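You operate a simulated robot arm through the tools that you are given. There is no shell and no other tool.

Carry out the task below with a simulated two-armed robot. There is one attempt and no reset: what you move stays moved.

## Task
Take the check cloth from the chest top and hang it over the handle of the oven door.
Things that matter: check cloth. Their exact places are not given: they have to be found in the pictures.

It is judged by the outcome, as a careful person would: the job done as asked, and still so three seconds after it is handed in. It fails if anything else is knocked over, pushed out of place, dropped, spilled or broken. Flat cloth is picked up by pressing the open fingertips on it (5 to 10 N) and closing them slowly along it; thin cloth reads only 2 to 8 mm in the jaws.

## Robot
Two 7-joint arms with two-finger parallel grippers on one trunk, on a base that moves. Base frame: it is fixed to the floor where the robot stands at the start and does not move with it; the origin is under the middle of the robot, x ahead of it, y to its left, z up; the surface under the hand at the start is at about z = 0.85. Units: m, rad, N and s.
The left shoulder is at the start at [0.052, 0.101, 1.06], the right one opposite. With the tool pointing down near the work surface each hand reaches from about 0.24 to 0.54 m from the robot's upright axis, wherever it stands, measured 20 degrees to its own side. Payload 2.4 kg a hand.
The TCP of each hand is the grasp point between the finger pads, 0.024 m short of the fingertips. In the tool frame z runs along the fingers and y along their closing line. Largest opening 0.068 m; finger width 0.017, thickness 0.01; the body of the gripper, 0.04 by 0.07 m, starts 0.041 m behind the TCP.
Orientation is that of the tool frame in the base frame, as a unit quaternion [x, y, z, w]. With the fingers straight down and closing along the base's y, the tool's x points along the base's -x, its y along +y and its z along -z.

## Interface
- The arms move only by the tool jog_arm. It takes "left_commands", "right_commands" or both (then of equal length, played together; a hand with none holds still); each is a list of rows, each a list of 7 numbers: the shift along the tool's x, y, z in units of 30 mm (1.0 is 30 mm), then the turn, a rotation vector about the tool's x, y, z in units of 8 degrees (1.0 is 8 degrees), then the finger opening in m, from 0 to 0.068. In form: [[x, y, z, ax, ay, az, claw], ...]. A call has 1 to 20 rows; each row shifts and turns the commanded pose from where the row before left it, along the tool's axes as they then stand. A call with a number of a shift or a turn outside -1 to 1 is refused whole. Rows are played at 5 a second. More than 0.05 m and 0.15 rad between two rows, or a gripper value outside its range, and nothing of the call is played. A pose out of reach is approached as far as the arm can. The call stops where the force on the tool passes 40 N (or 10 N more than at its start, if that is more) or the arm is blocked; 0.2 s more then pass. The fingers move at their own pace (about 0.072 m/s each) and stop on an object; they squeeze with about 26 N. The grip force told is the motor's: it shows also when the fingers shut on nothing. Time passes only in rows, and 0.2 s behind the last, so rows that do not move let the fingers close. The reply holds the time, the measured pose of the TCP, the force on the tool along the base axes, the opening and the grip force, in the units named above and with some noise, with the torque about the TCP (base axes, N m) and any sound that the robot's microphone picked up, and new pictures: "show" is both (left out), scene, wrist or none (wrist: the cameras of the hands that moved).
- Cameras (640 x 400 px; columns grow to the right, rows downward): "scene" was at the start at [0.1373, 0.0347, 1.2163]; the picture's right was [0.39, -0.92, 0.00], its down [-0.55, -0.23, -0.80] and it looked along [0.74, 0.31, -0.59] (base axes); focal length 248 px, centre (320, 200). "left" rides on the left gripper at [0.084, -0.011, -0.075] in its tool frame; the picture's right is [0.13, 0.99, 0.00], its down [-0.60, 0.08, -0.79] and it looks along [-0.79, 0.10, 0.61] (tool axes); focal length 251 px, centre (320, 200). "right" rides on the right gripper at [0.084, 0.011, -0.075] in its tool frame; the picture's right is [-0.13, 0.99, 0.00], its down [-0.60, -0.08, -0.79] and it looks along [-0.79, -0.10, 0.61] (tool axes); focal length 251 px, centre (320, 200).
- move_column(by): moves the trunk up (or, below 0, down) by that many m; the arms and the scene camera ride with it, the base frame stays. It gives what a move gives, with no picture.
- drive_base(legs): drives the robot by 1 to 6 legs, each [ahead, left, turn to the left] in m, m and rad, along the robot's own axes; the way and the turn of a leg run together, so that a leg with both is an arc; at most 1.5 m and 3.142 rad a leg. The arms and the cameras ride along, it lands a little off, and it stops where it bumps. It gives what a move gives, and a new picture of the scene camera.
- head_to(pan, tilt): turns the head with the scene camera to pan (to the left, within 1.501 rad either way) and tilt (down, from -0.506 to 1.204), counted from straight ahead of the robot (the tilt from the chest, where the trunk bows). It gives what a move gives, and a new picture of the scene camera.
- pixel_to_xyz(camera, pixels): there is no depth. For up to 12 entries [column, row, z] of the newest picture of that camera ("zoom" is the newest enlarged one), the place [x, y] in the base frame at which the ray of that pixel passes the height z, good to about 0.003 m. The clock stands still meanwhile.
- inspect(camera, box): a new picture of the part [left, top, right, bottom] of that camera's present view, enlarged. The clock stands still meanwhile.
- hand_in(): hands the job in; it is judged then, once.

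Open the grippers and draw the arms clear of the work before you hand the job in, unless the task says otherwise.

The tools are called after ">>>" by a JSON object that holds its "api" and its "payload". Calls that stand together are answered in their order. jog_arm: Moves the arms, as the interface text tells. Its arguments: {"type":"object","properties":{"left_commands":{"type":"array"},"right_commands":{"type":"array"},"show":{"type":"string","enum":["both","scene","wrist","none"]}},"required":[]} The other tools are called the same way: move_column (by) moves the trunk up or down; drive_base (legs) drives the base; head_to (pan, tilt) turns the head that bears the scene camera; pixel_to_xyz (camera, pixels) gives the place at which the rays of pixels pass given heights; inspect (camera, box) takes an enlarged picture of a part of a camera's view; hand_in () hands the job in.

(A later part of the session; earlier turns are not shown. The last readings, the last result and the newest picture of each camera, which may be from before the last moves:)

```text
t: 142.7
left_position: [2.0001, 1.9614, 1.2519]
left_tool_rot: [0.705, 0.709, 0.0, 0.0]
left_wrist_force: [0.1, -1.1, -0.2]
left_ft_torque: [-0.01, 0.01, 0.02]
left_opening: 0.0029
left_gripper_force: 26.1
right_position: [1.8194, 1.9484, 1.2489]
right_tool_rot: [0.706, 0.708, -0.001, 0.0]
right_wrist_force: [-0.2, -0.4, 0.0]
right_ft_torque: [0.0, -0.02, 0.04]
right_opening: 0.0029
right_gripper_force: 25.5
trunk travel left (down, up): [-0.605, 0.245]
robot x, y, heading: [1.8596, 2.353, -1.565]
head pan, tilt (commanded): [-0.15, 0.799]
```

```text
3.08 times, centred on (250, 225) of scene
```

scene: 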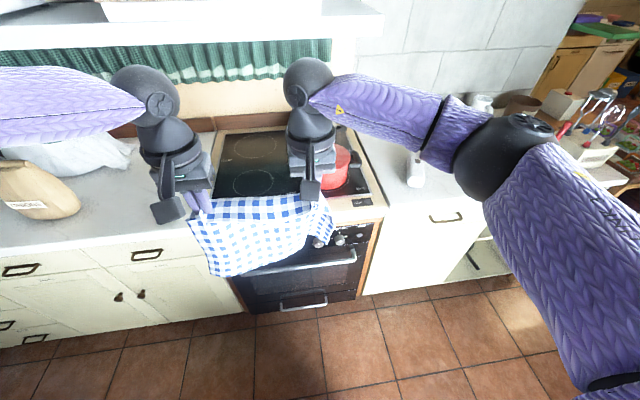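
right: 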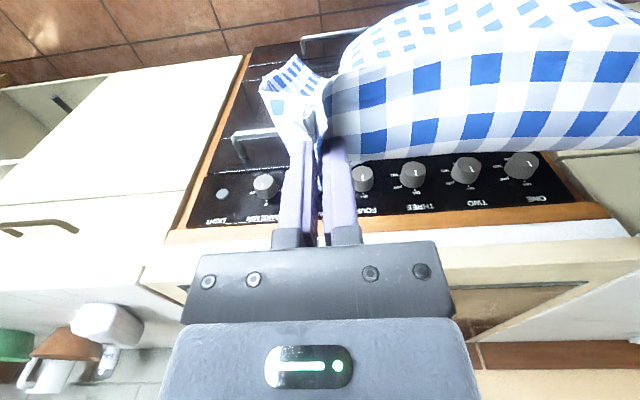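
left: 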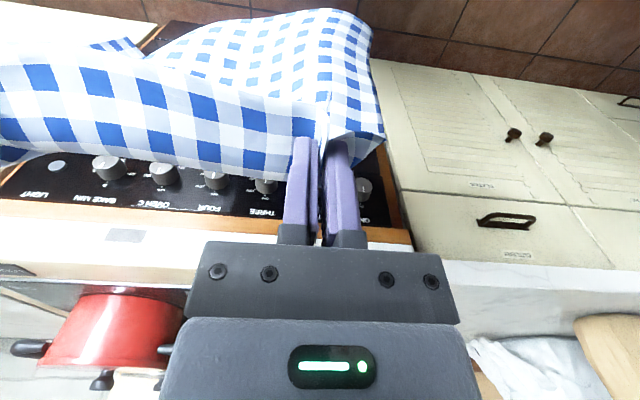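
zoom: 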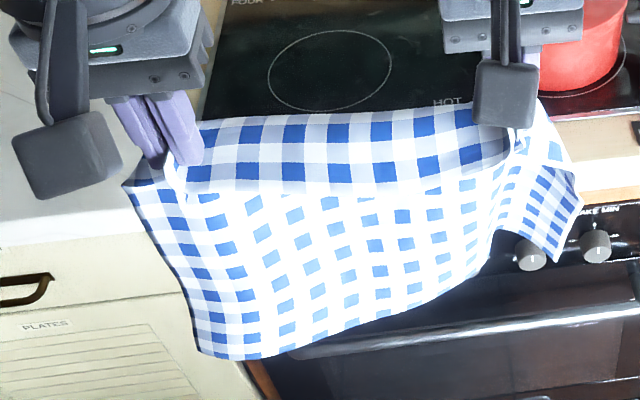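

The cloth's lower edge seems to rise toward the right hand, so its hanging shape is unclear. I'll raise both hands 12 cm relative to the head (moving slightly left together) to see the cloth more from the side.

>>> {"api": "jog_arm", "payload": {"left_commands": [[0, 0.17, -1, 0, 0, 0, 0.0], [0, 0.17, -1, 0, 0, 0, 0.0], [0, 0.17, -1, 0, 0, 0, 0.0], [0, 0.17, -1, 0, 0, 0, 0.0], [0, 0, 0, 0, 0, 0, 0.0]], "right_commands": [[0, 0.17, -1, 0, 0, 0, 0.0], [0, 0.17, -1, 0, 0, 0, 0.0], [0, 0.17, -1, 0, 0, 0, 0.0], [0, 0.17, -1, 0, 0, 0, 0.0], [0, 0, 0, 0, 0, 0, 0.0]], "show": "both"}}

>>> {"api": "inspect", "payload": {"camera": "scene", "box": [140, 90, 380, 260]}}

```text
t: 143.9
left_position: [2.0217, 1.9615, 1.3736]
left_tool_rot: [0.706, 0.709, -0.001, -0.001]
left_wrist_force: [-2.1, 0.1, 0.1]
left_ft_torque: [-0.03, 0.05, 0.02]
left_opening: 0.0025
left_gripper_force: 25.9
right_position: [1.8403, 1.9478, 1.3688]
right_tool_rot: [0.706, 0.708, -0.001, 0.0]
right_wrist_force: [1.7, 0.0, -0.7]
right_ft_torque: [0.02, -0.05, 0.05]
right_opening: 0.003
right_gripper_force: 26.3
trunk travel left (down, up): [-0.605, 0.245]
robot x, y, heading: [1.8632, 2.3513, -1.568]
head pan, tilt (commanded): [-0.15, 0.799]
```

scene: 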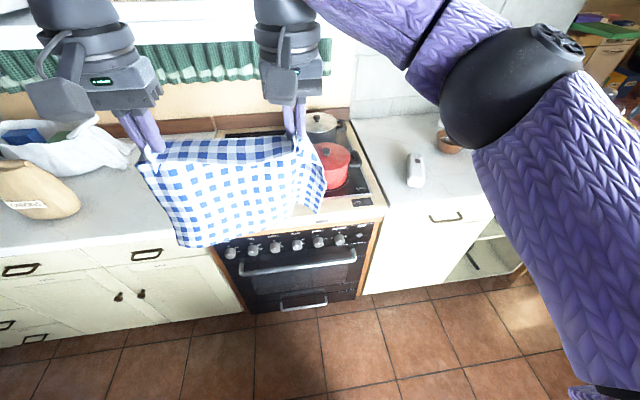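
right: 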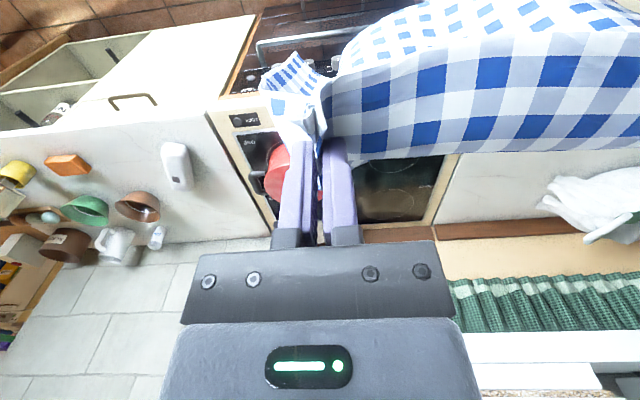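
left: 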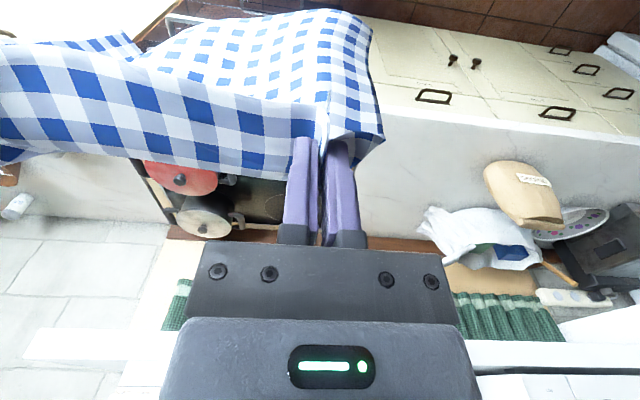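

```text
2.35 times, centred on (260, 175) of scene
```

zoom: 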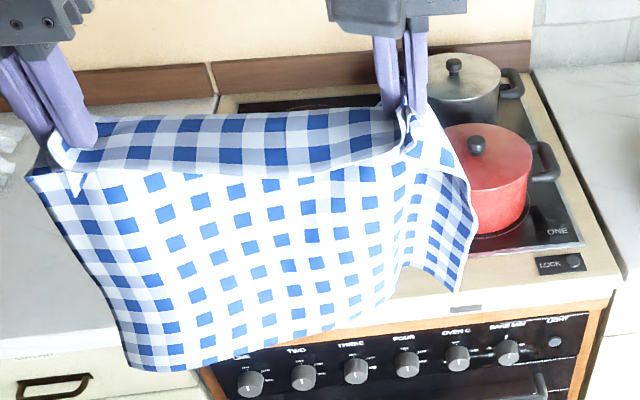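

Now I can read the cloth's shape better: bottom edge from (188,247) via (243,235) to the pleat at (294,213), right flap tip at (320,213). I'll estimate their y at the expected bottom height.

>>> {"api": "pixel_to_xyz", "payload": {"camera": "scene", "pixels": [[188, 247, 1.11], [188, 247, 1.14], [243, 235, 1.11], [243, 235, 1.14], [294, 213, 1.11], [294, 213, 1.14], [294, 213, 1.18], [320, 213, 1.14], [320, 213, 1.18], [160, 150, 1.345], [290, 145, 1.345]]}}

```text
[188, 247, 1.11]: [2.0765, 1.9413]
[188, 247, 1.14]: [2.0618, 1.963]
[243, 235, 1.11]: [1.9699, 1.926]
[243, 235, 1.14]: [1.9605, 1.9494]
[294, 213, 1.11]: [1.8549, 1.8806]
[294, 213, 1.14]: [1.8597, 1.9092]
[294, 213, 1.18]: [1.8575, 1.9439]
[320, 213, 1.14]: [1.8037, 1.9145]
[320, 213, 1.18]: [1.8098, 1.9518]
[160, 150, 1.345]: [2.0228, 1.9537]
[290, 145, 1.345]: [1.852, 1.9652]
```

The bottom edge hangs ~0.25 m below the tips, 3 cm oven-side of the hands, with a pleat near the right hand ~8 cm oven-side. I'll lower the hands back by 12 cm, shift the base right 0.075 m to centre on the bar, and come 0.13 m closer while still high.

>>> {"api": "jog_arm", "payload": {"left_commands": [[0, 0, 1, 0, 0, 0, 0.0], [0, 0, 1, 0, 0, 0, 0.0], [0, 0, 1, 0, 0, 0, 0.0], [0, 0, 1, 0, 0, 0, 0.0], [0, 0, 0, 0, 0, 0, 0.0]], "right_commands": [[0, 0, 1, 0, 0, 0, 0.0], [0, 0, 1, 0, 0, 0, 0.0], [0, 0, 1, 0, 0, 0, 0.0], [0, 0, 1, 0, 0, 0, 0.0], [0, 0, 0, 0, 0, 0, 0.0]], "show": "none"}}

>>> {"api": "drive_base", "payload": {"legs": [[0.13, -0.075, 0]]}}

```text
t: 145.1
left_position: [2.022, 1.9606, 1.2531]
left_tool_rot: [0.705, 0.709, 0.0, -0.001]
left_wrist_force: [-1.4, 0.4, -0.3]
left_ft_torque: [0.03, 0.02, -0.01]
left_opening: 0.0026
left_gripper_force: 26.4
right_position: [1.8385, 1.9491, 1.25]
right_tool_rot: [0.707, 0.707, -0.002, 0.0]
right_wrist_force: [2.4, 0.9, -0.2]
right_ft_torque: [-0.03, -0.05, 0.05]
right_opening: 0.0033
right_gripper_force: 26.0
trunk travel left (down, up): [-0.605, 0.245]
robot x, y, heading: [1.8603, 2.3521, -1.569]
head pan, tilt (commanded): [-0.15, 0.799]
```

```text
t: 146.5
left_position: [1.945, 1.8294, 1.2527]
left_tool_rot: [0.705, 0.709, -0.001, -0.001]
left_wrist_force: [-1.8, 0.0, -0.6]
left_ft_torque: [0.01, 0.05, 0.0]
left_opening: 0.0027
left_gripper_force: 25.5
right_position: [1.763, 1.8185, 1.2483]
right_tool_rot: [0.706, 0.708, -0.001, 0.0]
right_wrist_force: [2.3, 0.1, 0.2]
right_ft_torque: [0.01, -0.05, 0.03]
right_opening: 0.0031
right_gripper_force: 25.6
trunk travel left (down, up): [-0.605, 0.245]
robot x, y, heading: [1.7851, 2.2195, -1.571]
head pan, tilt (commanded): [-0.15, 0.799]
```

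scene: 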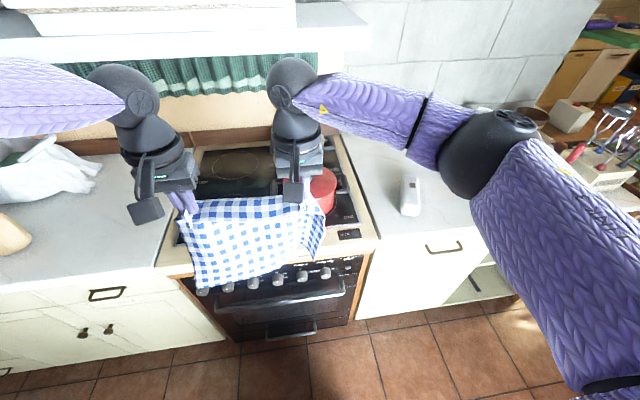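

Hands are at y ≈ 1.82–1.83, high above the oven. From this closer view I can re-measure the bar with a steeper ray; zooming in on the handle.

>>> {"api": "inspect", "payload": {"camera": "scene", "box": [200, 240, 380, 350]}}

```text
3.56 times, centred on (290, 295) of scene
```

zoom: 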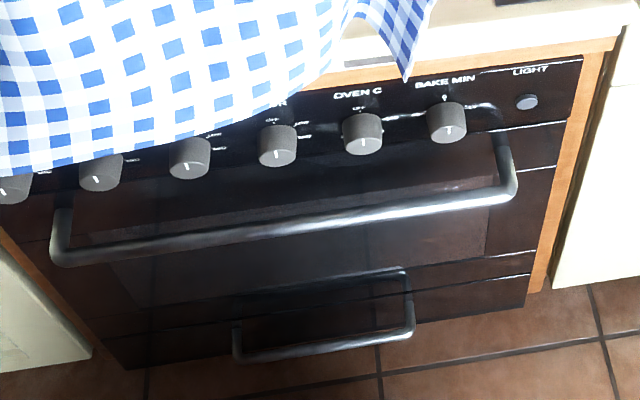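

The full handle is visible: bar centre line from (70,256) to (500,195). Taking rays for the bar, knob faces and ends.

>>> {"api": "pixel_to_xyz", "payload": {"camera": "zoom", "pixels": [[300, 223, 0.6], [300, 223, 0.65], [120, 249, 0.6], [120, 249, 0.65], [470, 199, 0.6], [470, 199, 0.65], [52, 256, 0.64], [515, 190, 0.64], [450, 130, 0.7], [450, 130, 0.75], [527, 101, 0.736], [365, 150, 0.73]]}}

```text
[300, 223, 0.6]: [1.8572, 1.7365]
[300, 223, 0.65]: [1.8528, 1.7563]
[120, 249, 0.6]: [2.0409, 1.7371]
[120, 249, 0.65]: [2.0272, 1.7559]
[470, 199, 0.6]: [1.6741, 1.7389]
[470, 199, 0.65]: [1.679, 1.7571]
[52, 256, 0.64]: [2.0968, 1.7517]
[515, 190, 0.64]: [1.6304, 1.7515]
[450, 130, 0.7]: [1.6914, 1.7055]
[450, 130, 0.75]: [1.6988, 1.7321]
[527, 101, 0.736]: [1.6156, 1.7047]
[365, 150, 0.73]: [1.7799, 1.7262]
```

The bar is now well fixed: y 1.750, z 0.634, x 1.63–2.10, and aligned with x; knob faces y ≈ 1.73, panel 1.703. I'll lower the trunk so the cloth's bottom sits just above bar height (TCP z ≈ 0.985), still in front of it.

>>> {"api": "move_column", "payload": {"by": -0.265}}

>>> {"api": "jog_arm", "payload": {"left_commands": [[-0.35, 0, 0, 0, 0, 0, 0.0], [0, 0, 0, 0, 0, 0, 0.0], [0, 0, 0, 0, 0, 0, 0.0], [0, 0, 0, 0, 0, 0, 0.0]], "right_commands": [[0, 0, 0, 0, 0, 0, 0.0], [0, 0, 0, 0, 0, 0, 0.0], [0, 0, 0, 0, 0, 0, 0.0], [0, 0, 0, 0, 0, 0, 0.0]], "show": "both"}}

```text
t: 149.2
left_position: [1.9458, 1.8306, 0.9881]
left_tool_rot: [0.705, 0.709, -0.002, -0.001]
left_wrist_force: [-1.0, 0.9, -0.4]
left_ft_torque: [0.0, 0.04, 0.02]
left_opening: 0.0026
left_gripper_force: 26.2
right_position: [1.7637, 1.8199, 0.9845]
right_tool_rot: [0.707, 0.707, -0.001, 0.0]
right_wrist_force: [1.4, 0.7, -0.1]
right_ft_torque: [0.01, -0.05, 0.04]
right_opening: 0.0032
right_gripper_force: 26.7
trunk travel left (down, up): [-0.34, 0.51]
robot x, y, heading: [1.7883, 2.2222, -1.563]
head pan, tilt (commanded): [-0.15, 0.799]
```

```text
t: 150.2
left_position: [1.9467, 1.8205, 0.9878]
left_tool_rot: [0.706, 0.708, -0.001, 0.0]
left_wrist_force: [-1.7, 0.7, -0.3]
left_ft_torque: [0.01, 0.06, 0.01]
left_opening: 0.0023
left_gripper_force: 26.0
right_position: [1.7639, 1.8202, 0.9842]
right_tool_rot: [0.706, 0.708, -0.001, -0.001]
right_wrist_force: [1.9, 0.4, -0.3]
right_ft_torque: [-0.01, -0.04, 0.04]
right_opening: 0.0031
right_gripper_force: 26.2
trunk travel left (down, up): [-0.34, 0.51]
robot x, y, heading: [1.789, 2.2195, -1.573]
head pan, tilt (commanded): [-0.15, 0.799]
```

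scene: 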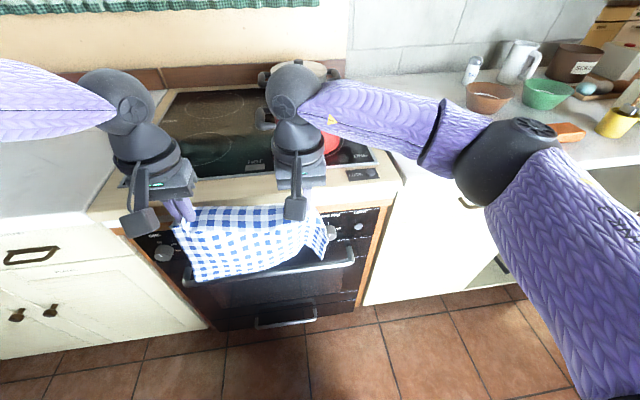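
right: 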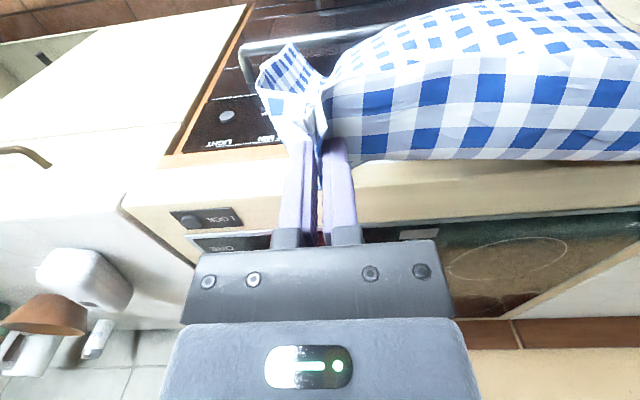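
left: 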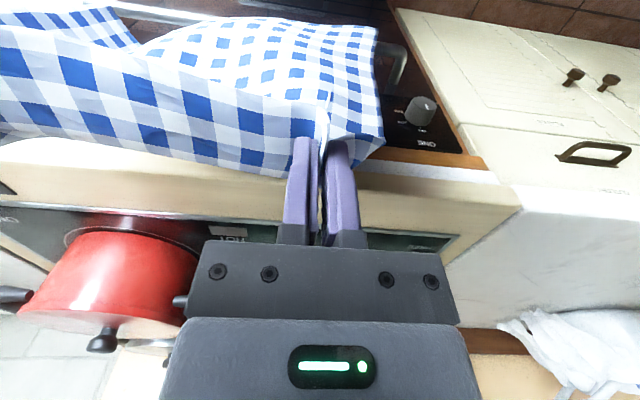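

Hands are level at y 1.82, z 0.986, with the cloth just in front of and above the bar. Now moving both hands 72 mm toward the oven so that the cloth hangs between knobs and bar.

>>> {"api": "jog_arm", "payload": {"left_commands": [[-0.4, 0, 0, 0, 0, 0, 0.0], [-0.4, 0, 0, 0, 0, 0, 0.0], [-0.4, 0, 0, 0, 0, 0, 0.0], [-0.4, 0, 0, 0, 0, 0, 0.0], [-0.4, 0, 0, 0, 0, 0, 0.0], [-0.4, 0, 0, 0, 0, 0, 0.0], [0, 0, 0, 0, 0, 0, 0.0], [0, 0, 0, 0, 0, 0, 0.0], [0, 0, 0, 0, 0, 0, 0.0]], "right_commands": [[-0.4, 0, 0, 0, 0, 0, 0.0], [-0.4, 0, 0, 0, 0, 0, 0.0], [-0.4, 0, 0, 0, 0, 0, 0.0], [-0.4, 0, 0, 0, 0, 0, 0.0], [-0.4, 0, 0, 0, 0, 0, 0.0], [-0.4, 0, 0, 0, 0, 0, 0.0], [0, 0, 0, 0, 0, 0, 0.0], [0, 0, 0, 0, 0, 0, 0.0], [0, 0, 0, 0, 0, 0, 0.0]], "show": "both"}}

>>> {"api": "inspect", "payload": {"camera": "scene", "box": [120, 170, 380, 330]}}

```text
t: 152.2
left_position: [1.9611, 1.7764, 0.9933]
left_tool_rot: [0.705, 0.709, -0.002, -0.002]
left_wrist_force: [-38.3, -5.3, -2.2]
left_ft_torque: [-0.11, 0.95, -0.07]
left_opening: 0.0037
left_gripper_force: 26.1
left hand out of reach, approached as far as the arm can: row 4, 5, 6
right_position: [1.7659, 1.7483, 0.9842]
right_tool_rot: [0.706, 0.708, 0.001, 0.001]
right_wrist_force: [38.0, 4.5, 2.2]
right_ft_torque: [0.1, -0.94, -0.12]
right_opening: 0.0039
right_gripper_force: 26.6
trunk travel left (down, up): [-0.34, 0.51]
robot x, y, heading: [1.7893, 2.2221, -1.565]
head pan, tilt (commanded): [-0.15, 0.799]
```

scene: 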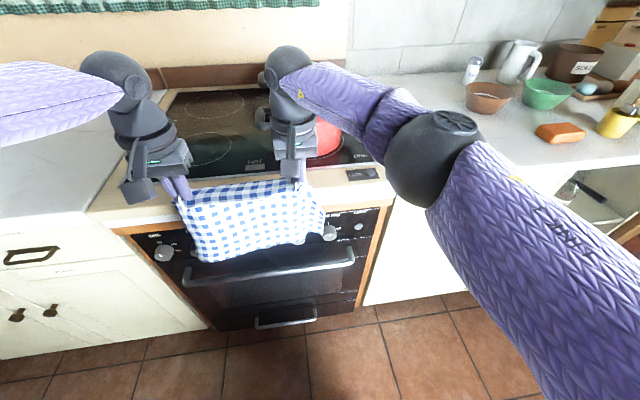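
right: 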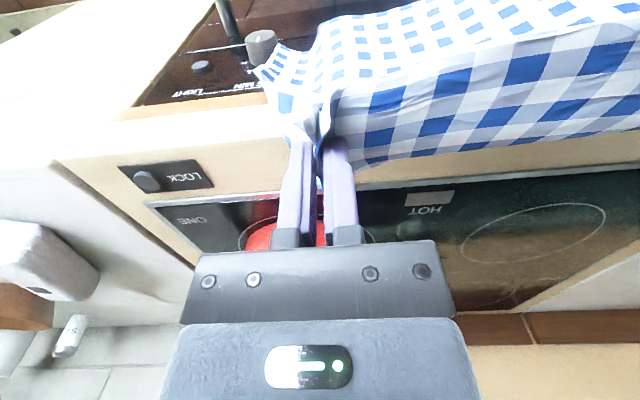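
left: 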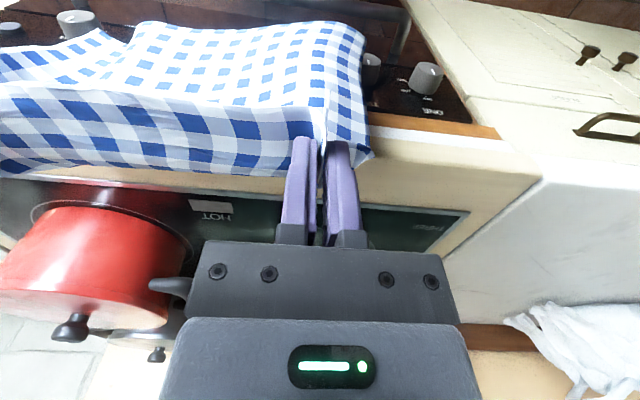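

```text
2.46 times, centred on (250, 250) of scene
```

zoom: 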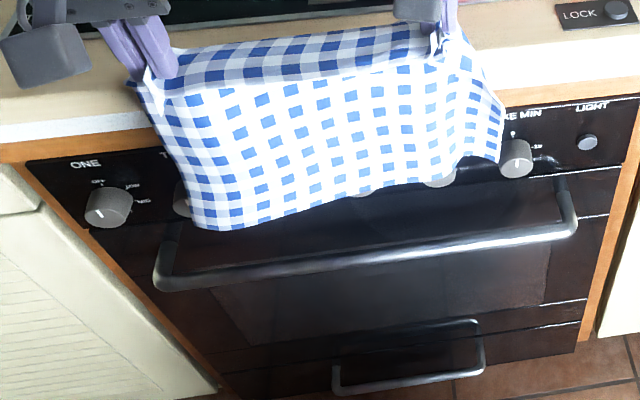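

The left arm hit its reach limit and pulled the cloth taut (38 N). I'll draw both hands back 6 cm to the reachable posture and then use the base for the forward move.

>>> {"api": "jog_arm", "payload": {"left_commands": [[0.5, 0, 0, 0, 0, 0, 0.0], [0.5, 0, 0, 0, 0, 0, 0.0], [0.5, 0, 0, 0, 0, 0, 0.0], [0.5, 0, 0, 0, 0, 0, 0.0], [0, 0, 0, 0, 0, 0, 0.0]], "right_commands": [[0.5, 0.1, 0, 0, 0, 0, 0.0], [0.5, 0.1, 0, 0, 0, 0, 0.0], [0.5, 0, 0, 0, 0, 0, 0.0], [0.5, 0, 0, 0, 0, 0, 0.0], [0, 0, 0, 0, 0, 0, 0.0]], "show": "scene"}}

```text
t: 153.4
left_position: [1.9614, 1.8363, 0.9931]
left_tool_rot: [0.705, 0.709, -0.002, -0.001]
left_wrist_force: [-29.0, -3.6, -0.9]
left_ft_torque: [-0.09, 0.72, 0.0]
left_opening: 0.0027
left_gripper_force: 25.7
right_position: [1.7689, 1.8095, 0.984]
right_tool_rot: [0.706, 0.708, -0.001, 0.0]
right_wrist_force: [29.2, 4.2, 2.2]
right_ft_torque: [0.11, -0.78, -0.08]
right_opening: 0.0033
right_gripper_force: 26.3
trunk travel left (down, up): [-0.34, 0.51]
robot x, y, heading: [1.7861, 2.2214, -1.568]
head pan, tilt (commanded): [-0.15, 0.799]
```

scene: 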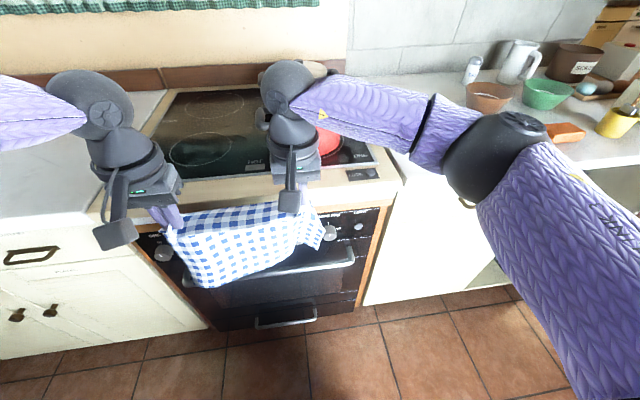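

Tension is still 29 N because the left hand's pose ended offset. I'll realign the left hand (12 mm in, 14 mm forward, 8 mm down) and the right back 12 mm.

>>> {"api": "jog_arm", "payload": {"left_commands": [[-0.16, -0.14, 0.09, 0, 0, 0, 0.0], [-0.16, -0.14, 0.09, 0, 0, 0, 0.0], [-0.15, -0.14, 0.09, 0, 0, 0, 0.0], [0, 0, 0, 0, 0, 0, 0.0]], "right_commands": [[0.14, 0, 0, 0, 0, 0, 0.0], [0.14, 0, 0, 0, 0, 0, 0.0], [0.12, 0, 0, 0, 0, 0, 0.0], [0, 0, 0, 0, 0, 0, 0.0]], "show": "none"}}

```text
t: 154.4
left_position: [1.9493, 1.8219, 0.9841]
left_tool_rot: [0.705, 0.709, -0.001, -0.001]
left_wrist_force: [-0.4, -0.1, 1.2]
left_ft_torque: [0.02, 0.01, -0.01]
left_opening: 0.0025
left_gripper_force: 26.3
right_position: [1.771, 1.8192, 0.9838]
right_tool_rot: [0.706, 0.708, -0.002, 0.0]
right_wrist_force: [-0.7, 0.1, -0.4]
right_ft_torque: [0.0, 0.0, 0.0]
right_opening: 0.003
right_gripper_force: 25.9
trunk travel left (down, up): [-0.34, 0.51]
robot x, y, heading: [1.7914, 2.2241, -1.566]
head pan, tilt (commanded): [-0.15, 0.799]
```

Both hands are aligned at y 1.82 with no tension. Driving the base forward 7 cm to bring the cloth between knobs and bar.

>>> {"api": "drive_base", "payload": {"legs": [[0.07, 0, 0]]}}

>>> {"api": "jog_arm", "payload": {"left_commands": [[0, 0, 0, 0, 0, 0, 0.0], [0, 0, 0, 0, 0, 0, 0.0], [0, 0, 0, 0, 0, 0, 0.0]], "right_commands": [[0, 0, 0, 0, 0, 0, 0.0], [0, 0, 0, 0, 0, 0, 0.0], [0, 0, 0, 0, 0, 0, 0.0]], "show": "both"}}

>>> {"api": "inspect", "payload": {"camera": "scene", "box": [120, 190, 380, 350]}}

```text
t: 155.4
left_position: [1.9491, 1.7522, 0.9833]
left_tool_rot: [0.705, 0.709, -0.001, 0.0]
left_wrist_force: [-0.2, 0.7, 0.3]
left_ft_torque: [-0.02, 0.02, 0.04]
left_opening: 0.0024
left_gripper_force: 26.1
right_position: [1.7704, 1.749, 0.9826]
right_tool_rot: [0.707, 0.707, -0.001, 0.001]
right_wrist_force: [0.7, 0.0, 0.1]
right_ft_torque: [0.01, 0.02, 0.0]
right_opening: 0.003
right_gripper_force: 26.0
trunk travel left (down, up): [-0.34, 0.51]
robot x, y, heading: [1.7904, 2.1531, -1.568]
head pan, tilt (commanded): [-0.15, 0.799]
```

scene: 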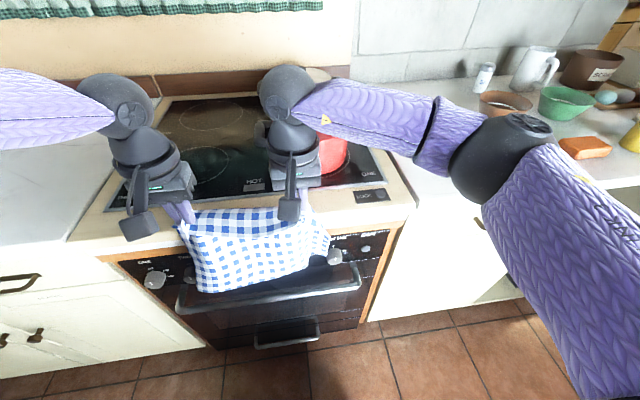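

```text
t: 156.2
left_position: [1.9494, 1.7511, 0.9847]
left_tool_rot: [0.705, 0.709, 0.0, -0.001]
left_wrist_force: [0.2, 1.2, 1.0]
left_ft_torque: [0.01, -0.02, 0.0]
left_opening: 0.0027
left_gripper_force: 25.6
right_position: [1.7701, 1.7496, 0.9836]
right_tool_rot: [0.706, 0.708, -0.001, 0.0]
right_wrist_force: [0.2, -0.1, 0.8]
right_ft_torque: [-0.05, -0.01, 0.04]
right_opening: 0.0032
right_gripper_force: 25.4
trunk travel left (down, up): [-0.34, 0.51]
robot x, y, heading: [1.7864, 2.1472, -1.57]
head pan, tilt (commanded): [-0.15, 0.799]
```

scene: 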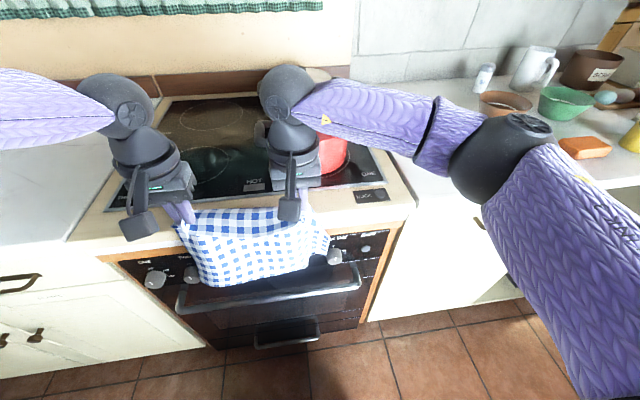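
right: 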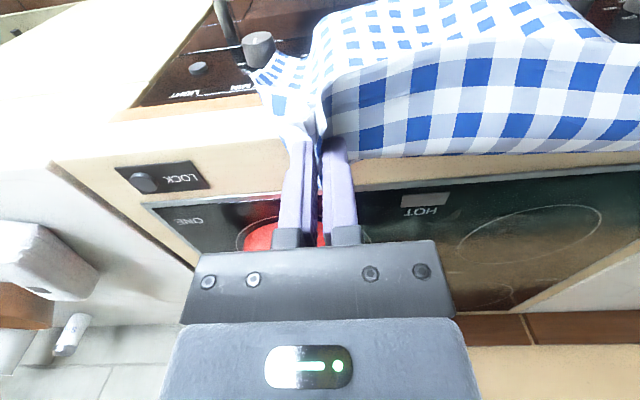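
left: 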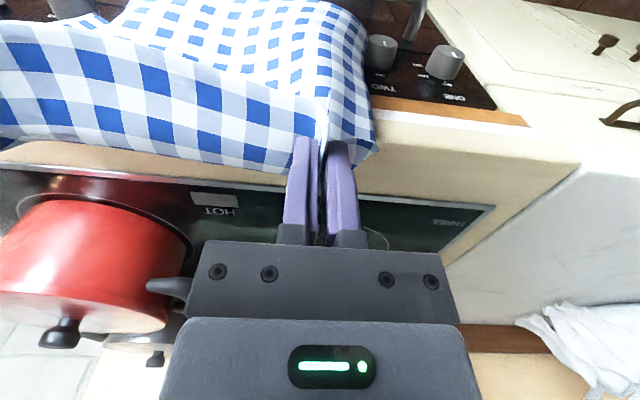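

```text
2.46 times, centred on (250, 270) of scene
```

zoom: 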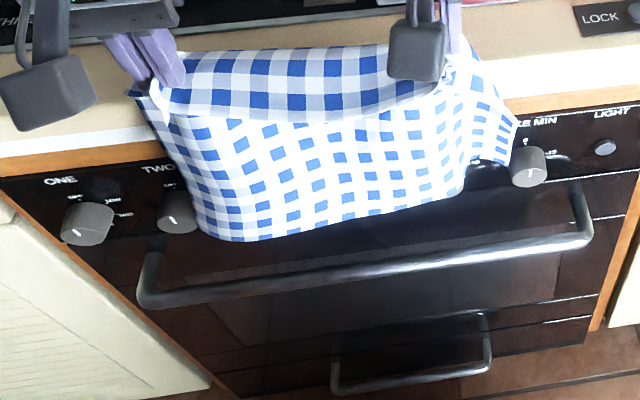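

The cloth now hangs in front of the knobs with its bottom edge above the bar. I'll check the bottom edge's y at the expected height: scene pixels (202,281), (254,279), (300,263), (311,253).

>>> {"api": "pixel_to_xyz", "payload": {"camera": "scene", "pixels": [[205, 284, 0.69], [205, 284, 0.72], [225, 286, 0.69], [225, 286, 0.72], [254, 280, 0.69], [254, 280, 0.72], [280, 273, 0.69], [280, 273, 0.72], [308, 262, 0.69], [308, 262, 0.72], [330, 246, 0.75], [260, 305, 0.645]]}}

```text
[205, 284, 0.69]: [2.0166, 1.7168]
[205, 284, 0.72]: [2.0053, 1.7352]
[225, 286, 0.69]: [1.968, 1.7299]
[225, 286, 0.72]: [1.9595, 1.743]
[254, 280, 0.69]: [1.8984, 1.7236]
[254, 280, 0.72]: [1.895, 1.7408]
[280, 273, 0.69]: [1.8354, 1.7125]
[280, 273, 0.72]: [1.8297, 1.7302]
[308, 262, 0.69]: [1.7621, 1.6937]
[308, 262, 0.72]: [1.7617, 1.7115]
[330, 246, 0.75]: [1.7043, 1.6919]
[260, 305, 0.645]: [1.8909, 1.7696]
```

At z ≈ 0.70 the bottom edge is at y ≈ 1.70–1.735, just behind the bar's back face (1.739); the left-middle margin is thin. I'll move both hands 12 mm further in, then lower in small steps.

>>> {"api": "jog_arm", "payload": {"left_commands": [[-0.2, 0, 0, 0, 0, 0, 0.0], [-0.2, 0, 0, 0, 0, 0, 0.0], [0, 0, 0.3, 0, 0, 0, 0.0], [0, 0, 0.3, 0, 0, 0, 0.0], [0, 0, 0.3, 0, 0, 0, 0.0], [0, 0, 0, 0, 0, 0, 0.0], [0, 0, 0, 0, 0, 0, 0.0]], "right_commands": [[-0.2, 0, 0, 0, 0, 0, 0.0], [-0.2, 0, 0, 0, 0, 0, 0.0], [0, 0, 0.3, 0, 0, 0, 0.0], [0, 0, 0.3, 0, 0, 0, 0.0], [0, 0, 0.3, 0, 0, 0, 0.0], [0, 0, 0, 0, 0, 0, 0.0], [0, 0, 0, 0, 0, 0, 0.0]], "show": "scene"}}

>>> {"api": "inspect", "payload": {"camera": "scene", "box": [120, 190, 380, 350]}}

```text
t: 157.8
left_position: [1.9491, 1.7387, 0.9576]
left_tool_rot: [0.705, 0.709, -0.001, -0.001]
left_wrist_force: [0.6, -0.6, -0.4]
left_ft_torque: [0.0, 0.01, 0.0]
left_opening: 0.0026
left_gripper_force: 25.6
right_position: [1.7711, 1.7385, 0.9564]
right_tool_rot: [0.706, 0.708, -0.001, 0.0]
right_wrist_force: [1.0, 0.7, -0.6]
right_ft_torque: [0.01, -0.01, -0.01]
right_opening: 0.0031
right_gripper_force: 26.1
trunk travel left (down, up): [-0.34, 0.51]
robot x, y, heading: [1.7886, 2.1512, -1.566]
head pan, tilt (commanded): [-0.15, 0.799]
```

scene: 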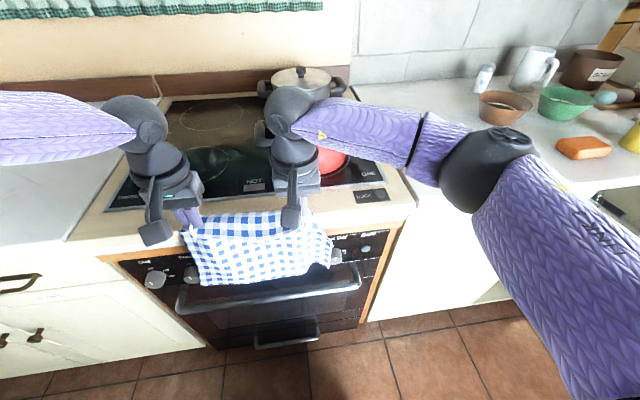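

```text
2.46 times, centred on (250, 270) of scene
```

zoom: 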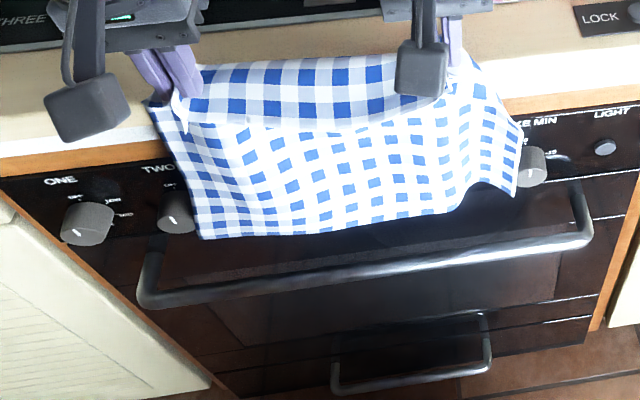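

Bottom edge is still above the bar in the picture, now flatter. Lowering another 3 cm.

>>> {"api": "jog_arm", "payload": {"left_commands": [[0, 0, 0.33, 0, 0, 0, 0.0], [0, 0, 0.33, 0, 0, 0, 0.0], [0, 0, 0.34, 0, 0, 0, 0.0], [0, 0, 0, 0, 0, 0, 0.0], [0, 0, 0, 0, 0, 0, 0.0]], "right_commands": [[0, 0, 0.33, 0, 0, 0, 0.0], [0, 0, 0.33, 0, 0, 0, 0.0], [0, 0, 0.34, 0, 0, 0, 0.0], [0, 0, 0, 0, 0, 0, 0.0], [0, 0, 0, 0, 0, 0, 0.0]], "show": "none"}}

>>> {"api": "inspect", "payload": {"camera": "scene", "box": [120, 190, 380, 350]}}

```text
t: 159.0
left_position: [1.9477, 1.7384, 0.9292]
left_tool_rot: [0.706, 0.709, -0.001, 0.0]
left_wrist_force: [0.3, -0.2, 0.0]
left_ft_torque: [0.0, 0.02, 0.01]
left_opening: 0.0026
left_gripper_force: 26.0
right_position: [1.7706, 1.7384, 0.9263]
right_tool_rot: [0.707, 0.708, -0.002, 0.0]
right_wrist_force: [-1.1, 0.5, 0.5]
right_ft_torque: [-0.01, -0.03, 0.01]
right_opening: 0.0033
right_gripper_force: 25.8
trunk travel left (down, up): [-0.34, 0.51]
robot x, y, heading: [1.7867, 2.1461, -1.565]
head pan, tilt (commanded): [-0.15, 0.799]
```

```text
2.46 times, centred on (250, 270) of scene
```

zoom: 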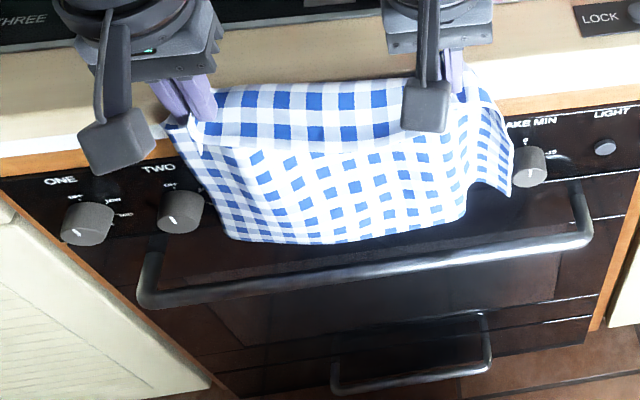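

Bottom edge is near bar height and still separated from the bar in the picture by a dark strip of door. Checking its y at z 0.65–0.67 with zoom pixels.

>>> {"api": "pixel_to_xyz", "payload": {"camera": "zoom", "pixels": [[235, 238, 0.65], [235, 238, 0.67], [300, 243, 0.65], [300, 243, 0.67], [360, 243, 0.65], [360, 243, 0.67], [440, 225, 0.65], [440, 225, 0.67], [340, 263, 0.645], [500, 195, 0.7]]}}

```text
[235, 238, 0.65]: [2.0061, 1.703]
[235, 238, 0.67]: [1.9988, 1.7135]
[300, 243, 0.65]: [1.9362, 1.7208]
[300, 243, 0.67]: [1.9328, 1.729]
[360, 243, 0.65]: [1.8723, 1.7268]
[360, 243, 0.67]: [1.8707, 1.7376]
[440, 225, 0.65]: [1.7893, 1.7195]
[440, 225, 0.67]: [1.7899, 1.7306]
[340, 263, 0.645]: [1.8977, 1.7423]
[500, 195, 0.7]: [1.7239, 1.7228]
```

All of the bottom edge is at y 1.70–1.73, behind the bar's back line (1.74). Lowering another 4 cm so it drops behind the bar.

>>> {"api": "jog_arm", "payload": {"left_commands": [[0, 0, 0.33, 0, 0, 0, 0.0], [0, 0, 0.33, 0, 0, 0, 0.0], [0, 0, 0.33, 0, 0, 0, 0.0], [0, 0, 0.33, 0, 0, 0, 0.0], [0, 0, 0, 0, 0, 0, 0.0], [0, 0, 0, 0, 0, 0, 0.0]], "right_commands": [[0, 0, 0.33, 0, 0, 0, 0.0], [0, 0, 0.33, 0, 0, 0, 0.0], [0, 0, 0.33, 0, 0, 0, 0.0], [0, 0, 0.33, 0, 0, 0, 0.0], [0, 0, 0, 0, 0, 0, 0.0], [0, 0, 0, 0, 0, 0, 0.0]], "show": "none"}}

>>> {"api": "inspect", "payload": {"camera": "scene", "box": [120, 190, 380, 350]}}

```text
t: 160.4
left_position: [1.9554, 1.7493, 0.8934]
left_tool_rot: [0.705, 0.709, -0.002, 0.0]
left_wrist_force: [-4.6, 0.1, -0.2]
left_ft_torque: [0.02, 0.12, -0.05]
left_opening: 0.0026
left_gripper_force: 25.5
left hand out of reach, approached as far as the arm can: row 2, 3, 4
right_position: [1.7712, 1.7385, 0.8879]
right_tool_rot: [0.706, 0.708, -0.001, 0.0]
right_wrist_force: [4.9, 3.7, 1.0]
right_ft_torque: [0.06, -0.11, 0.04]
right_opening: 0.0031
right_gripper_force: 26.0
trunk travel left (down, up): [-0.34, 0.51]
robot x, y, heading: [1.793, 2.1504, -1.569]
head pan, tilt (commanded): [-0.15, 0.799]
```

```text
2.46 times, centred on (250, 270) of scene
```

zoom: 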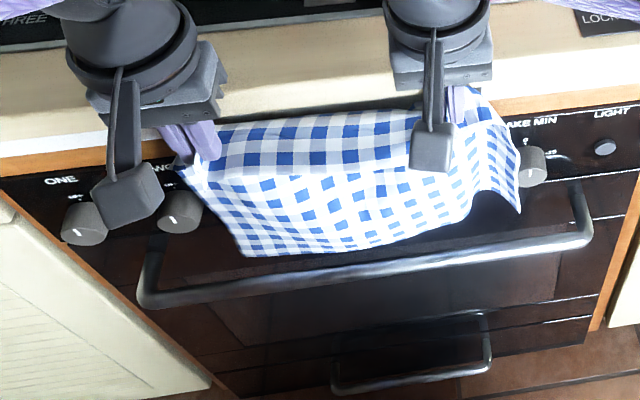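

The left arm runs out of reach when going lower by jogging, so I'll restore the earlier height with the arms and do the lowering with the trunk instead.

>>> {"api": "jog_arm", "payload": {"left_commands": [[-0.05, -0.04, -0.32, 0, 0, 0, 0.0], [-0.11, -0.04, -0.32, 0, 0, 0, 0.0], [-0.11, -0.04, -0.32, 0, 0, 0, 0.0], [-0.1, -0.02, -0.2, 0, 0, 0, 0.0], [0, 0, 0, 0, 0, 0, 0.0]], "right_commands": [[0, 0, -0.333, 0, 0, 0, 0.0], [0, 0, -0.333, 0, 0, 0, 0.0], [0, 0, -0.333, 0, 0, 0, 0.0], [0, 0, -0.333, 0, 0, 0, 0.0], [0, 0, 0, 0, 0, 0, 0.0]], "show": "none"}}

>>> {"api": "inspect", "payload": {"camera": "scene", "box": [120, 190, 380, 350]}}

```text
t: 161.6
left_position: [1.9512, 1.7368, 0.9281]
left_tool_rot: [0.706, 0.709, -0.001, -0.001]
left_wrist_force: [-0.6, -0.3, 0.2]
left_ft_torque: [0.01, 0.01, -0.03]
left_opening: 0.0026
left_gripper_force: 25.9
right_position: [1.7704, 1.7376, 0.9266]
right_tool_rot: [0.707, 0.707, -0.001, 0.0]
right_wrist_force: [-0.8, 0.1, -0.2]
right_ft_torque: [0.01, -0.02, 0.0]
right_opening: 0.0031
right_gripper_force: 25.9
trunk travel left (down, up): [-0.34, 0.51]
robot x, y, heading: [1.7904, 2.1491, -1.564]
head pan, tilt (commanded): [-0.15, 0.799]
```

```text
2.46 times, centred on (250, 270) of scene
```

zoom: 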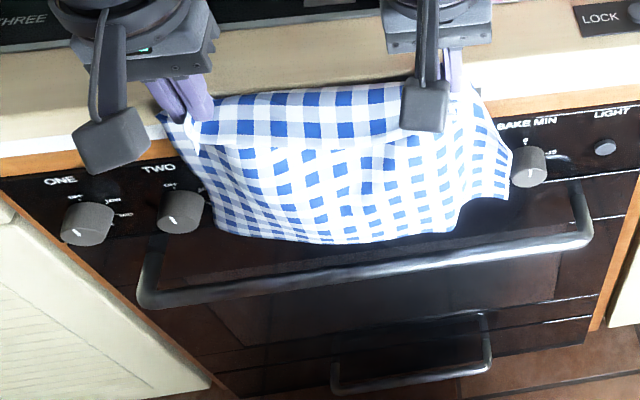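

Back to the good state (z 0.928, y 1.737). Now lowering with the trunk by 5 cm.

>>> {"api": "move_column", "payload": {"by": -0.05}}

>>> {"api": "inspect", "payload": {"camera": "scene", "box": [120, 190, 380, 350]}}

```text
t: 162.5
left_position: [1.9511, 1.7361, 0.8794]
left_tool_rot: [0.705, 0.709, -0.001, -0.001]
left_wrist_force: [-0.7, 0.0, -0.8]
left_ft_torque: [-0.01, 0.03, 0.0]
left_opening: 0.0027
left_gripper_force: 25.6
right_position: [1.7708, 1.7373, 0.8764]
right_tool_rot: [0.706, 0.708, -0.001, 0.0]
right_wrist_force: [0.3, 0.1, -0.5]
right_ft_torque: [0.02, 0.02, -0.03]
right_opening: 0.003
right_gripper_force: 25.6
trunk travel left (down, up): [-0.29, 0.56]
robot x, y, heading: [1.7864, 2.1508, -1.57]
head pan, tilt (commanded): [-0.15, 0.799]
```

```text
2.46 times, centred on (250, 270) of scene
```

zoom: 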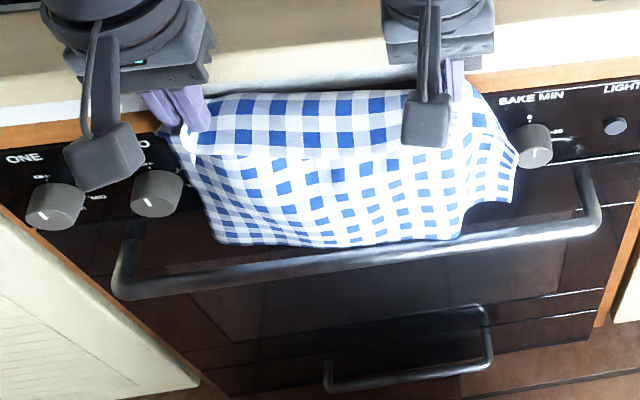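

The bar's line is uninterrupted with the cloth's edge vanishing behind it at (300–460,243). Lowering another 5 cm.

>>> {"api": "move_column", "payload": {"by": -0.05}}

>>> {"api": "inspect", "payload": {"camera": "scene", "box": [120, 190, 380, 350]}}

```text
t: 163.1
left_position: [1.95, 1.739, 0.8598]
left_tool_rot: [0.706, 0.709, -0.002, 0.0]
left_wrist_force: [0.5, 1.1, 9.5]
left_ft_torque: [-0.28, -0.09, 0.08]
left_opening: 0.0026
left_gripper_force: 25.8
right_position: [1.7703, 1.7374, 0.8578]
right_tool_rot: [0.706, 0.708, -0.001, 0.003]
right_wrist_force: [-2.5, 4.1, 8.6]
right_ft_torque: [-0.38, 0.06, -0.1]
right_opening: 0.0029
right_gripper_force: 26.1
trunk travel left (down, up): [-0.269, 0.58]
robot x, y, heading: [1.7902, 2.1488, -1.569]
head pan, tilt (commanded): [-0.15, 0.799]
stopped: the force on the tool passed its limit at 49 N (the readings are from after the stop); the commanded pose is now the measured one
```

```text
2.46 times, centred on (250, 270) of scene
```

zoom: 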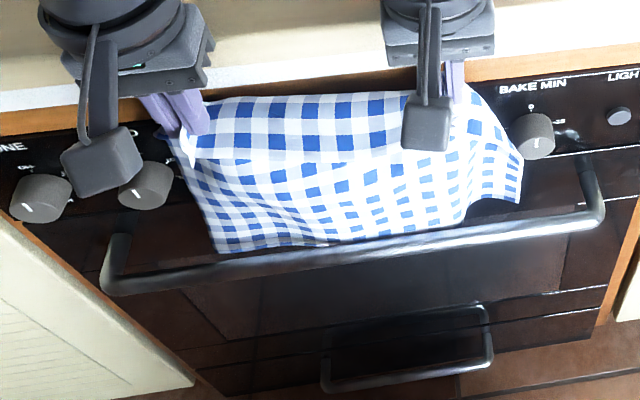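

The hands met something at TCP z 0.859 — likely the gripper bodies resting on the hob frame (top then ≈ 0.90). I'll raise 1 cm by trunk right away and look at the wrist views to find the frame's front edge.

>>> {"api": "move_column", "payload": {"by": 0.012}}

>>> {"api": "jog_arm", "payload": {"left_commands": [[0, 0, 0, 0, 0, 0, 0.0]], "right_commands": [[0, 0, 0, 0, 0, 0, 0.0]], "show": "both"}}

>>> {"api": "inspect", "payload": {"camera": "right", "box": [60, 40, 380, 240]}}

```text
t: 163.7
left_position: [1.9523, 1.7369, 0.8689]
left_tool_rot: [0.705, 0.709, -0.001, -0.001]
left_wrist_force: [-0.4, 0.0, -0.3]
left_ft_torque: [0.06, 0.03, 0.02]
left_opening: 0.0027
left_gripper_force: 26.4
right_position: [1.7704, 1.736, 0.8696]
right_tool_rot: [0.706, 0.708, -0.001, 0.001]
right_wrist_force: [0.5, -0.3, -0.5]
right_ft_torque: [-0.02, -0.02, 0.03]
right_opening: 0.0032
right_gripper_force: 25.7
trunk travel left (down, up): [-0.281, 0.568]
robot x, y, heading: [1.7888, 2.1473, -1.568]
head pan, tilt (commanded): [-0.15, 0.799]
```

```text
t: 164.1
left_position: [1.9511, 1.737, 0.87]
left_tool_rot: [0.705, 0.709, 0.0, 0.0]
left_wrist_force: [-0.6, -0.3, 0.6]
left_ft_torque: [-0.03, -0.01, 0.02]
left_opening: 0.0023
left_gripper_force: 25.8
right_position: [1.7711, 1.7361, 0.87]
right_tool_rot: [0.706, 0.708, -0.001, 0.002]
right_wrist_force: [0.8, 0.2, -0.2]
right_ft_torque: [0.01, 0.0, 0.02]
right_opening: 0.0031
right_gripper_force: 26.7
trunk travel left (down, up): [-0.281, 0.568]
robot x, y, heading: [1.7883, 2.1521, -1.565]
head pan, tilt (commanded): [-0.15, 0.799]
```

scene: 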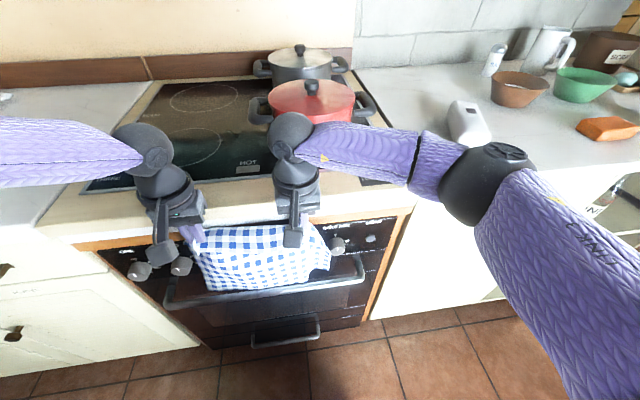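
right: 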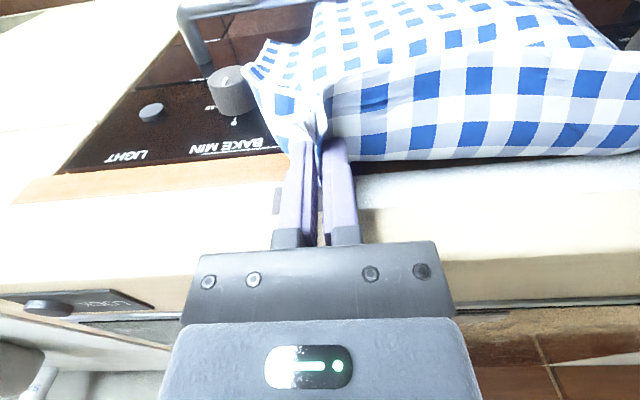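
left: 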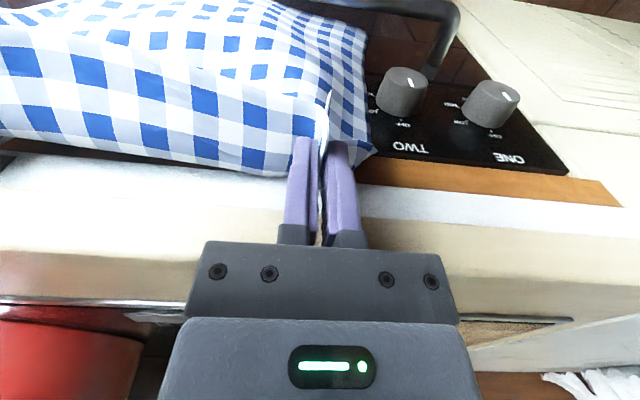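

```text
2.00 times, centred on (220, 140) of right
```

zoom: 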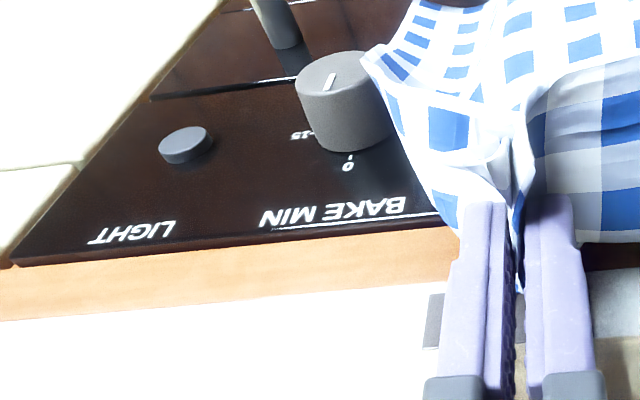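

I need the hob frame's true height and front edge. In the right wrist view the front bands at column 520 change at rows ~165, ~205 and ~293; I'll get rays for those, and zoom the left view too.

>>> {"api": "inspect", "payload": {"camera": "left", "box": [360, 100, 640, 340]}}

>>> {"api": "pixel_to_xyz", "payload": {"camera": "left", "pixels": [[480, 168, 0.8], [480, 168, 0.85], [480, 190, 0.8], [480, 190, 0.85], [480, 190, 0.9], [480, 222, 0.85], [480, 222, 0.9], [480, 318, 0.85], [480, 318, 0.9], [500, 155, 0.75]]}}

```text
1.67 times, centred on (500, 220) of left
```

zoom: 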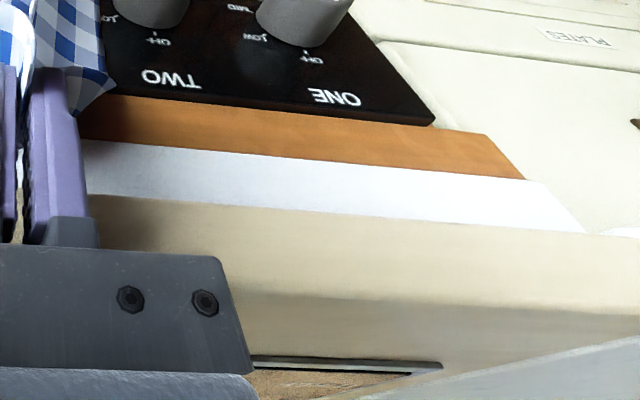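

```text
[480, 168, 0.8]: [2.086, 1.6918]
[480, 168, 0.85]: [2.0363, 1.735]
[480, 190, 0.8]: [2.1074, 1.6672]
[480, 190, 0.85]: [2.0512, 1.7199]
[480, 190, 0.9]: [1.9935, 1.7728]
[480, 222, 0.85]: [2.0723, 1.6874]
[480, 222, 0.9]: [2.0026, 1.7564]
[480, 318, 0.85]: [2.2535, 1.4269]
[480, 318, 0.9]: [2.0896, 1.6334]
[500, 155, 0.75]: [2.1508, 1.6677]
```

The contact torque says the gripper bodies' oven-side lower edge (25 mm in from the TCP) touched the hob top at z ≈ 0.90. I'll move the hands back 15 mm and tilt them 24° so the bodies lean away from the oven while fingertips stay over the gap.

>>> {"api": "jog_arm", "payload": {"left_commands": [[0.25, 0, 0, 0, 0, 0, 0.0], [0.25, 0, 0, 0, 0, 0, 0.0], [0, 0, 0, 0, -0.75, 0, 0.0], [0, 0, 0, 0, -0.75, 0, 0.0], [0, 0, 0, 0, -0.75, 0, 0.0], [0, 0, 0, 0, -0.75, 0, 0.0], [0, 0, 0, 0, 0, 0, 0.0]], "right_commands": [[0.25, 0, 0, 0, 0, 0, 0.0], [0.25, 0, 0, 0, 0, 0, 0.0], [0, 0, 0, 0, -0.75, 0, 0.0], [0, 0, 0, 0, -0.75, 0, 0.0], [0, 0, 0, 0, -0.75, 0, 0.0], [0, 0, 0, 0, -0.75, 0, 0.0], [0, 0, 0, 0, 0, 0, 0.0]], "show": "scene"}}

>>> {"api": "inspect", "payload": {"camera": "scene", "box": [120, 190, 380, 350]}}

```text
t: 165.7
left_position: [1.9512, 1.7502, 0.8691]
left_tool_rot: [0.689, 0.694, -0.149, 0.148]
left_wrist_force: [0.0, -0.1, 0.1]
left_ft_torque: [-0.06, 0.02, 0.03]
left_opening: 0.0025
left_gripper_force: 26.2
right_position: [1.7708, 1.75, 0.8709]
right_tool_rot: [0.691, 0.692, -0.148, 0.15]
right_wrist_force: [0.0, -0.2, 0.1]
right_ft_torque: [-0.01, 0.0, 0.02]
right_opening: 0.003
right_gripper_force: 26.1
trunk travel left (down, up): [-0.281, 0.568]
robot x, y, heading: [1.7855, 2.1513, -1.568]
head pan, tilt (commanded): [-0.15, 0.799]
```

scene: 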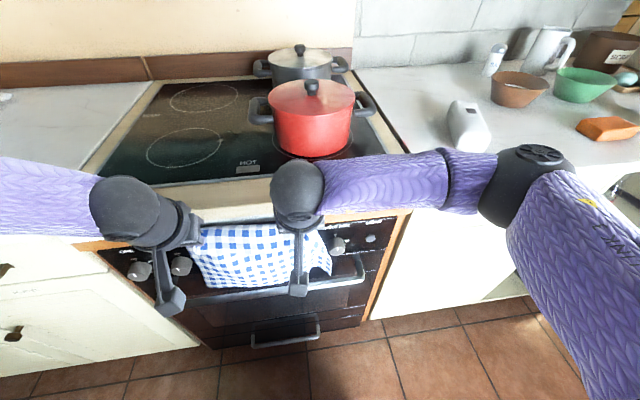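

```text
2.46 times, centred on (250, 270) of scene
```

zoom: 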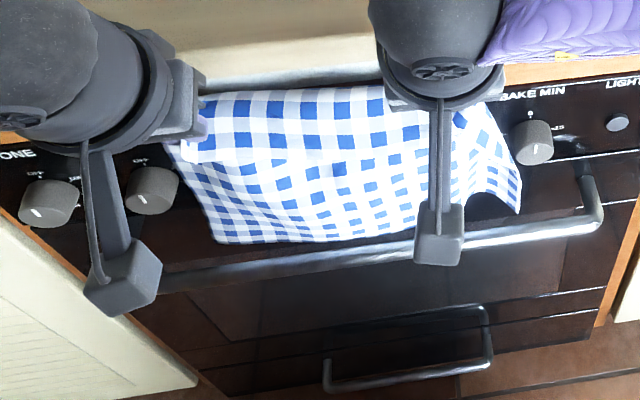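

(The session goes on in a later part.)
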